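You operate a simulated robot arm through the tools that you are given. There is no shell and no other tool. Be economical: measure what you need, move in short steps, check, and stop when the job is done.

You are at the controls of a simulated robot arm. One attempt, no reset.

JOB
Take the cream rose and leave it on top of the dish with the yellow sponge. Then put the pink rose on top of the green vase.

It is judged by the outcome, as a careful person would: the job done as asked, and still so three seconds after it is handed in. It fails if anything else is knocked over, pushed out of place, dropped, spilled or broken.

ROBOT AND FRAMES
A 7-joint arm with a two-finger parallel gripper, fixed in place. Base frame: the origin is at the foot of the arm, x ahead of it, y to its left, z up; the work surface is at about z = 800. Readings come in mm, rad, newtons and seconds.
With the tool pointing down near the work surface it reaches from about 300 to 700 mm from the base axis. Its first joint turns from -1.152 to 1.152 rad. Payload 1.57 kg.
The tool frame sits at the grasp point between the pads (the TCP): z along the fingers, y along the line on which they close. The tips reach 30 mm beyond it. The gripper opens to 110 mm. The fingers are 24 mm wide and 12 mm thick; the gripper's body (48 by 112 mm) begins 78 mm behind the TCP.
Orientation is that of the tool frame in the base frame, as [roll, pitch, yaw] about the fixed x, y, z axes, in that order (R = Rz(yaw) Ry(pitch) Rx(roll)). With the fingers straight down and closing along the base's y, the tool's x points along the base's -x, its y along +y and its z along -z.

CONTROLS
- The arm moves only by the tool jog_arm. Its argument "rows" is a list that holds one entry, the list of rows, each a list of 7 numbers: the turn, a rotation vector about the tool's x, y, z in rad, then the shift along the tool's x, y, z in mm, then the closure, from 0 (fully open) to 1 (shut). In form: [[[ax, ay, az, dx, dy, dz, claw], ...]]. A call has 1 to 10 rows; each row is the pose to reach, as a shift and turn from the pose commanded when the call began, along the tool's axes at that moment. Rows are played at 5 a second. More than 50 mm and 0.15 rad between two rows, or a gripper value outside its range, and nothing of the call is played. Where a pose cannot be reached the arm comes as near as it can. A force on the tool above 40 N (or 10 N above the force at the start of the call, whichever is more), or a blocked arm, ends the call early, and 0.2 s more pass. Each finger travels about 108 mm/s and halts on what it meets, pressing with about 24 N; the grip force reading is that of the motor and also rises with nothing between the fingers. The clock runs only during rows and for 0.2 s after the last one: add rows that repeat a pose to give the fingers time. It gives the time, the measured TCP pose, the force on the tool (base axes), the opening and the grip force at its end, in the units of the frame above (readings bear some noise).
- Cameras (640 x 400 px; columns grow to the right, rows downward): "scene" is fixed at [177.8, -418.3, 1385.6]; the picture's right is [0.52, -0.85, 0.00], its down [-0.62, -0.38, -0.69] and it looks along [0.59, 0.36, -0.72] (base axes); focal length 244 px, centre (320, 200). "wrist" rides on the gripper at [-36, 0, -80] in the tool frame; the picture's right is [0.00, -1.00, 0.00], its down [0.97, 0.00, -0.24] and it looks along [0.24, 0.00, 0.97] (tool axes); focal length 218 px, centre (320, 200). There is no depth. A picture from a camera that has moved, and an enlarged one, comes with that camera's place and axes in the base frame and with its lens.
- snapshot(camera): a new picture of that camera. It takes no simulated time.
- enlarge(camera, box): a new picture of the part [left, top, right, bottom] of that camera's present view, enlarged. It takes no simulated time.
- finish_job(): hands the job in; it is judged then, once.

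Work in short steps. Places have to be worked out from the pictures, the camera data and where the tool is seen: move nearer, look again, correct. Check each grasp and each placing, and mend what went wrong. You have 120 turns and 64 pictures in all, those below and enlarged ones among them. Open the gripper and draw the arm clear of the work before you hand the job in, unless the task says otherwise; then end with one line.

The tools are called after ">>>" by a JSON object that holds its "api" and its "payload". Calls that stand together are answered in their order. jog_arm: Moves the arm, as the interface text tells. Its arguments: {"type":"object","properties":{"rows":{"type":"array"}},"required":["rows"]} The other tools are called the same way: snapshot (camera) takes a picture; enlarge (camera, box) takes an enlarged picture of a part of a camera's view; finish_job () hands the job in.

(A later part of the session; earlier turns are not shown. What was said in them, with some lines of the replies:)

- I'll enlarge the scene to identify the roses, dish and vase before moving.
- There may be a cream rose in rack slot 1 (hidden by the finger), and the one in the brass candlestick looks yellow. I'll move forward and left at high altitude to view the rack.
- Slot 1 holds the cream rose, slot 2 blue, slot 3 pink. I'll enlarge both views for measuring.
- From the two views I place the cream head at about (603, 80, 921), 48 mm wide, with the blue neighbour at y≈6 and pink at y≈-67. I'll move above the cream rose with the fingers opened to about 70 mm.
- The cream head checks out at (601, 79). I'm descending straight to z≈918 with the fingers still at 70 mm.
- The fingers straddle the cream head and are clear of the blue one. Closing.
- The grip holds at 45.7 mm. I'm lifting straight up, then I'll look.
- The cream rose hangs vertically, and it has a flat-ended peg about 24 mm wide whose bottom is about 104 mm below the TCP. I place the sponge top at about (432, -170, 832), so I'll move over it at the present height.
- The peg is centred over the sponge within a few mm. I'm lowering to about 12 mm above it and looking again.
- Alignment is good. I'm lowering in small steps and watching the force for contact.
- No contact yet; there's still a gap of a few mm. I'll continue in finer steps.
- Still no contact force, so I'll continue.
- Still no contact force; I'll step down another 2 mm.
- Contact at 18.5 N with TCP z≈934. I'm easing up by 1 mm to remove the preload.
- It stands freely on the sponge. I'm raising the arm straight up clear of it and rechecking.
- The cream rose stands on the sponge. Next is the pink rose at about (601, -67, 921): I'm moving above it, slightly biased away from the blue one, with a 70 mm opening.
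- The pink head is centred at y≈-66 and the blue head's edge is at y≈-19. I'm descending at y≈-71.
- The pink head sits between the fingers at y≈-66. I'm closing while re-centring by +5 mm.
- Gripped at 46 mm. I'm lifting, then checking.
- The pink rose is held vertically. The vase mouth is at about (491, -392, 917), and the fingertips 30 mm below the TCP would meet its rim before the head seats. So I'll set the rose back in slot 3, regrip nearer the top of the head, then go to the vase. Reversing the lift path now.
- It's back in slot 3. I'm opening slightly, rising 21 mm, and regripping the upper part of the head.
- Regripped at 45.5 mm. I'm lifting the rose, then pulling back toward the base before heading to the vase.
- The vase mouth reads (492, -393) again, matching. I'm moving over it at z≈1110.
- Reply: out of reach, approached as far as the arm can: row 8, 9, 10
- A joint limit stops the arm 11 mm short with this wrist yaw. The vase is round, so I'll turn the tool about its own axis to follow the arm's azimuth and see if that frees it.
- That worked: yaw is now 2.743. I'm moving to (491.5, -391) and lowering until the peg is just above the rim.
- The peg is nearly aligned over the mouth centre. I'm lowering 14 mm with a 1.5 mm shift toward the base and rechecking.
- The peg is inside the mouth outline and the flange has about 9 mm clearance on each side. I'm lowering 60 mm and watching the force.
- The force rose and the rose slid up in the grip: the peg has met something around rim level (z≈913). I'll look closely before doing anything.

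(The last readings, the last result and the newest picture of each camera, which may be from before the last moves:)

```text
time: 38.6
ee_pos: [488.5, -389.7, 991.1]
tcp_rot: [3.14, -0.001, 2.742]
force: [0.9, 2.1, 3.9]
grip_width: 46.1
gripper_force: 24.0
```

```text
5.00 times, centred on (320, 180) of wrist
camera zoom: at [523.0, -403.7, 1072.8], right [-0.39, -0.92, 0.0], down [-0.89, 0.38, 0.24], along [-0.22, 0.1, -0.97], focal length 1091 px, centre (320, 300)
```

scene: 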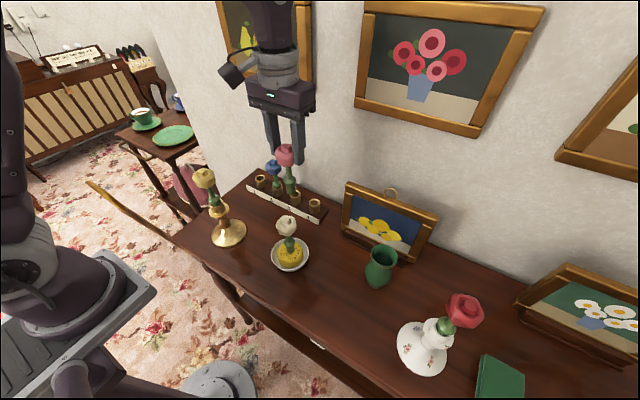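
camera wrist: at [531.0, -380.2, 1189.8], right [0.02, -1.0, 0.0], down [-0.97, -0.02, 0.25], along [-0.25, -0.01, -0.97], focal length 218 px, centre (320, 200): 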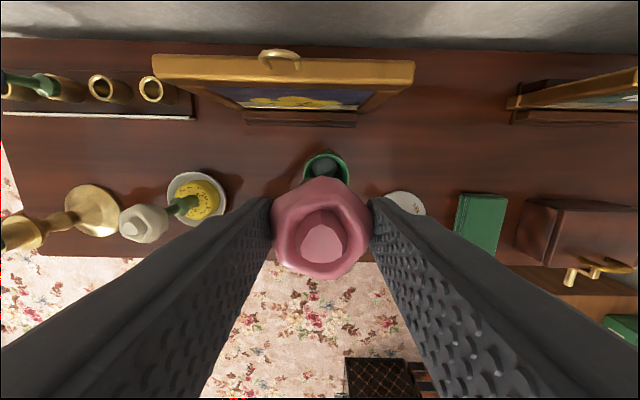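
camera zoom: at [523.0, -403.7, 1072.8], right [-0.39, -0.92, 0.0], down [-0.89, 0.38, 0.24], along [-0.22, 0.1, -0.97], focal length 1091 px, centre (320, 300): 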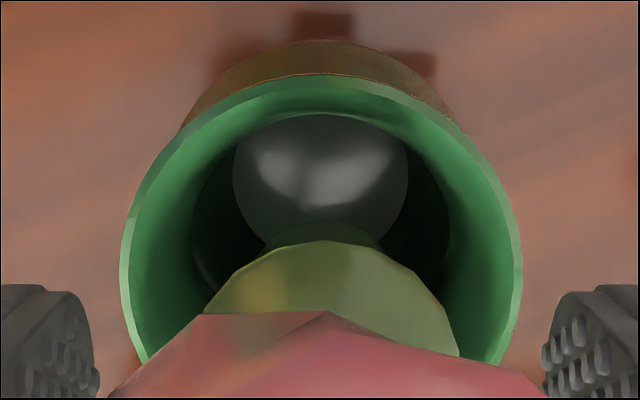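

The peg bottom sits at the centre of the mouth, at rim height and upright: the vase top supports it there. I'll ease the grip off just a little, so the fingers still cage the head, and see whether it settles.

>>> {"api": "jog_arm", "payload": {"rows": [[[0, 0, 0, 0, 0, 0, 0.65], [0, 0, 0, 0, 0, 0, 0.585], [0, 0, 0, 0, 0, 0, 0.57], [0, 0, 0, 0, 0, 0, 0.555], [0, 0, 0, 0, 0, 0, 0.555]]]}}

>>> {"api": "enlarge", "payload": {"camera": "scene", "box": [345, 200, 425, 290]}}

>>> {"api": "enlarge", "payload": {"camera": "wrist", "box": [220, 90, 420, 290]}}

```text
time: 39.8
ee_pos: [488.7, -389.6, 993.4]
tcp_rot: [-3.14, 0.001, 2.742]
force: [-0.1, 0.9, -0.2]
grip_width: 48.8
gripper_force: 0.2
```

```text
4.44 times, centred on (385, 245) of scene
camera zoom: at [177.8, -418.3, 1385.6], right [0.52, -0.85, 0.0], down [-0.62, -0.38, -0.69], along [0.59, 0.36, -0.72], focal length 1086 px, centre (31, 0)
```

zoom: 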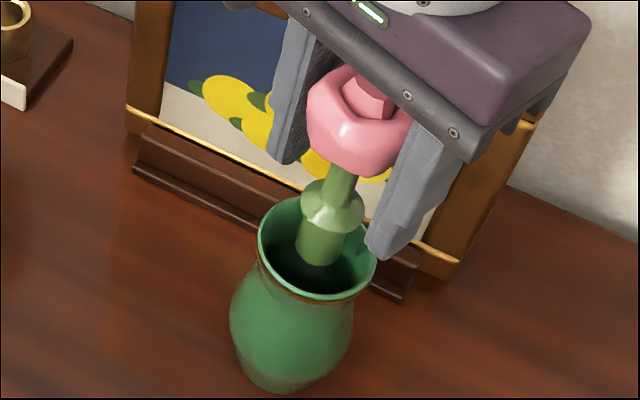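

```text
2.00 times, centred on (320, 190) of wrist
camera zoom: at [523.1, -404.2, 1074.2], right [-0.39, -0.92, 0.0], down [-0.89, 0.38, 0.24], along [-0.22, 0.09, -0.97], focal length 436 px, centre (320, 220)
```

zoom: 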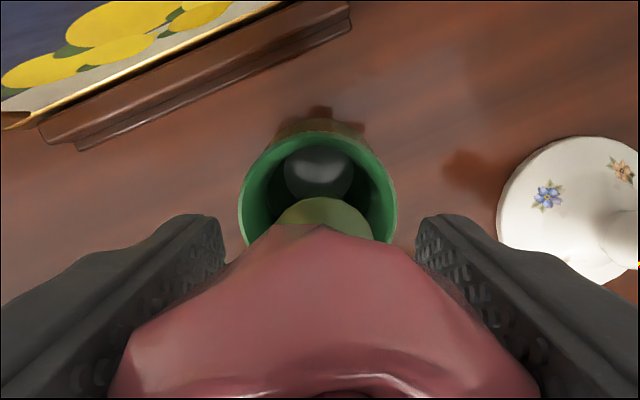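

The grip is free (0.2 N) and the rose stays standing. I'm opening further slowly.

>>> {"api": "jog_arm", "payload": {"rows": [[[0, 0, 0, 0, 0, 0, 0.52], [0, 0, 0, 0, 0, 0, 0.48], [0, 0, 0, 0, 0, 0, 0.42], [0, 0, 0, 0, 0, 0, 0.36], [0, 0, 0, 0, 0, 0, 0.36]]]}}

>>> {"api": "enlarge", "payload": {"camera": "scene", "box": [345, 200, 425, 290]}}

>>> {"api": "snapshot", "payload": {"camera": "wrist"}}

```text
time: 41.0
ee_pos: [488.8, -390.3, 993.5]
tcp_rot: [-3.141, 0.0, 2.743]
force: [0.3, -0.7, 0.7]
grip_width: 70.4
gripper_force: 0.0
```

```text
4.44 times, centred on (385, 245) of scene
camera zoom: at [177.8, -418.3, 1385.6], right [0.52, -0.85, 0.0], down [-0.62, -0.38, -0.69], along [0.59, 0.36, -0.72], focal length 1086 px, centre (31, 0)
```

zoom: 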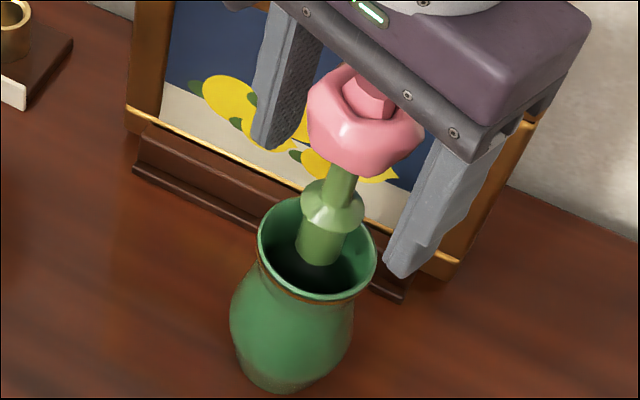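

```text
18 pictures are left
camera wrist: at [523.1, -404.2, 1074.2], right [-0.39, -0.92, 0.0], down [-0.89, 0.38, 0.24], along [-0.22, 0.09, -0.97], focal length 218 px, centre (320, 200)
```

wrist: 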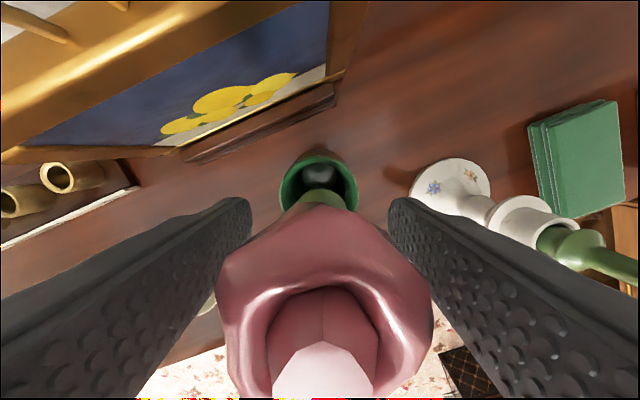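

It stands on its own on top of the vase. I'm withdrawing straight up with the fingers wide.

>>> {"api": "jog_arm", "payload": {"rows": [[[0, 0, 0, 0, 0, -10, 0.34], [0, 0, 0, 0, 0, -30, 0.32], [0, 0, 0, 0, 0, -60, 0.3], [0, 0, 0, 0, 0, -95, 0.3], [0, 0, 0, 0, 0, -125, 0.3], [0, 0, 0, 0, 0, -145, 0.3], [0, 0, 0, 0, 0, -145, 0.3]]]}}

>>> {"api": "snapshot", "payload": {"camera": "scene"}}

>>> {"api": "snapshot", "payload": {"camera": "wrist"}}

```text
time: 42.6
ee_pos: [476.8, -378.0, 1130.6]
tcp_rot: [3.141, 0.0, 2.743]
force: [0.2, 0.0, 0.9]
grip_width: 77.2
gripper_force: 0.0
out of reach, approached as far as the arm can: row 5, 6, 7
```

```text
17 pictures are left
```

scene: 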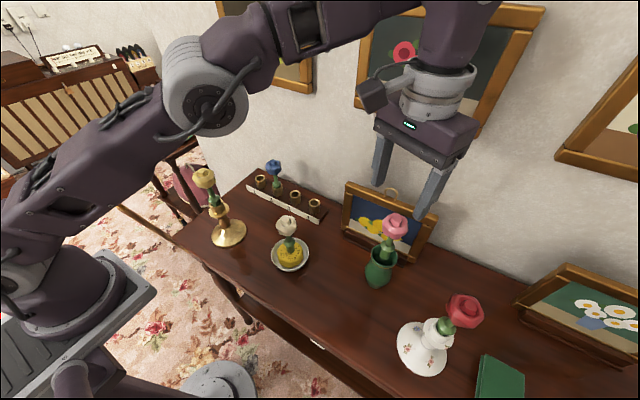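

```text
16 pictures are left
camera wrist: at [510.7, -393.5, 1210.7], right [-0.39, -0.92, 0.0], down [-0.89, 0.38, 0.24], along [-0.22, 0.09, -0.97], focal length 218 px, centre (320, 200)
```

wrist: 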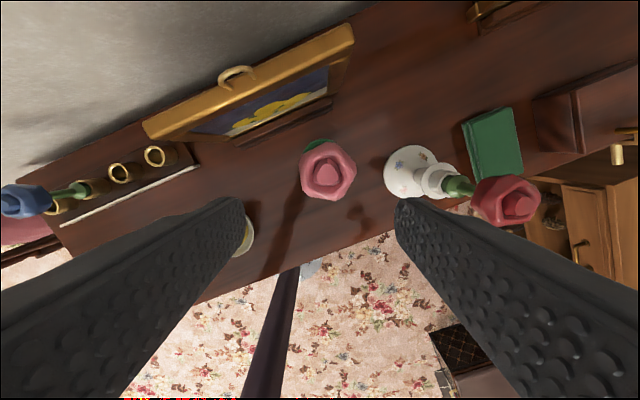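

Both roses stand where asked and nothing else has moved. I'm drawing the arm back toward the base, waiting, and checking stability.

>>> {"api": "jog_arm", "payload": {"rows": [[[0, 0, 0, 28, 8, 0, 0.3], [0, 0, 0, 57, 16, 0, 0.3], [0, 0, 0, 86, 24, 0, 0.2], [0, 0, 0, 86, 24, 0, 0.2], [0, 0, 0, 86, 24, 0, 0.2], [0, 0, 0, 86, 24, 0, 0.2], [0, 0, 0, 86, 24, 0, 0.2], [0, 0, 0, 86, 24, 0, 0.2], [0, 0, 0, 86, 24, 0, 0.2], [0, 0, 0, 86, 24, 0, 0.2]]]}}

>>> {"api": "snapshot", "payload": {"camera": "scene"}}

>>> {"api": "enlarge", "payload": {"camera": "scene", "box": [250, 190, 430, 300]}}

```text
time: 44.8
ee_pos: [406.4, -326.1, 1128.9]
tcp_rot: [3.141, -0.001, 2.741]
force: [0.5, 0.3, -0.5]
grip_width: 88.1
gripper_force: 0.0
```

```text
15 pictures are left
```

scene: 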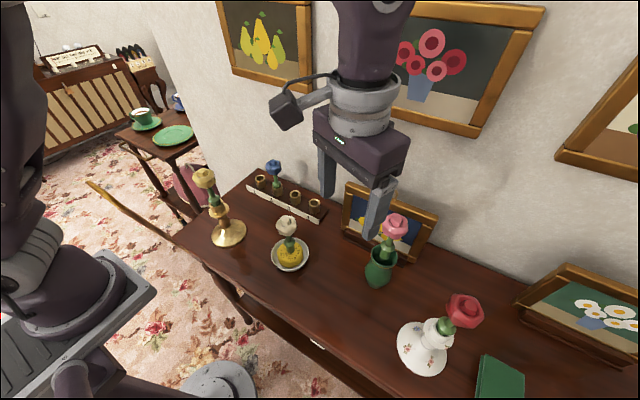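

```text
3.56 times, centred on (340, 245) of scene
camera zoom: at [177.8, -418.3, 1385.6], right [0.52, -0.85, 0.0], down [-0.62, -0.38, -0.69], along [0.59, 0.36, -0.72], focal length 869 px, centre (249, 40)
```

zoom: 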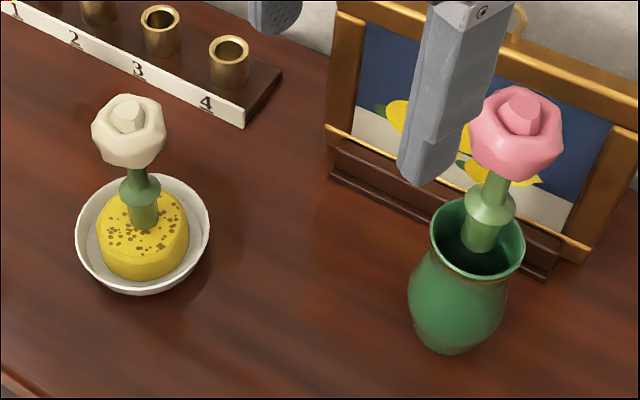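

Both roses have stayed put for more than 2 s with the arm clear, so I'm handing in.

>>> {"api": "finish_job", "payload": {}}

```text
The job is handed in.
```

The cream rose is standing on the yellow sponge in its dish and the pink rose is standing on top of the green vase (not down inside it); nothing else was moved.
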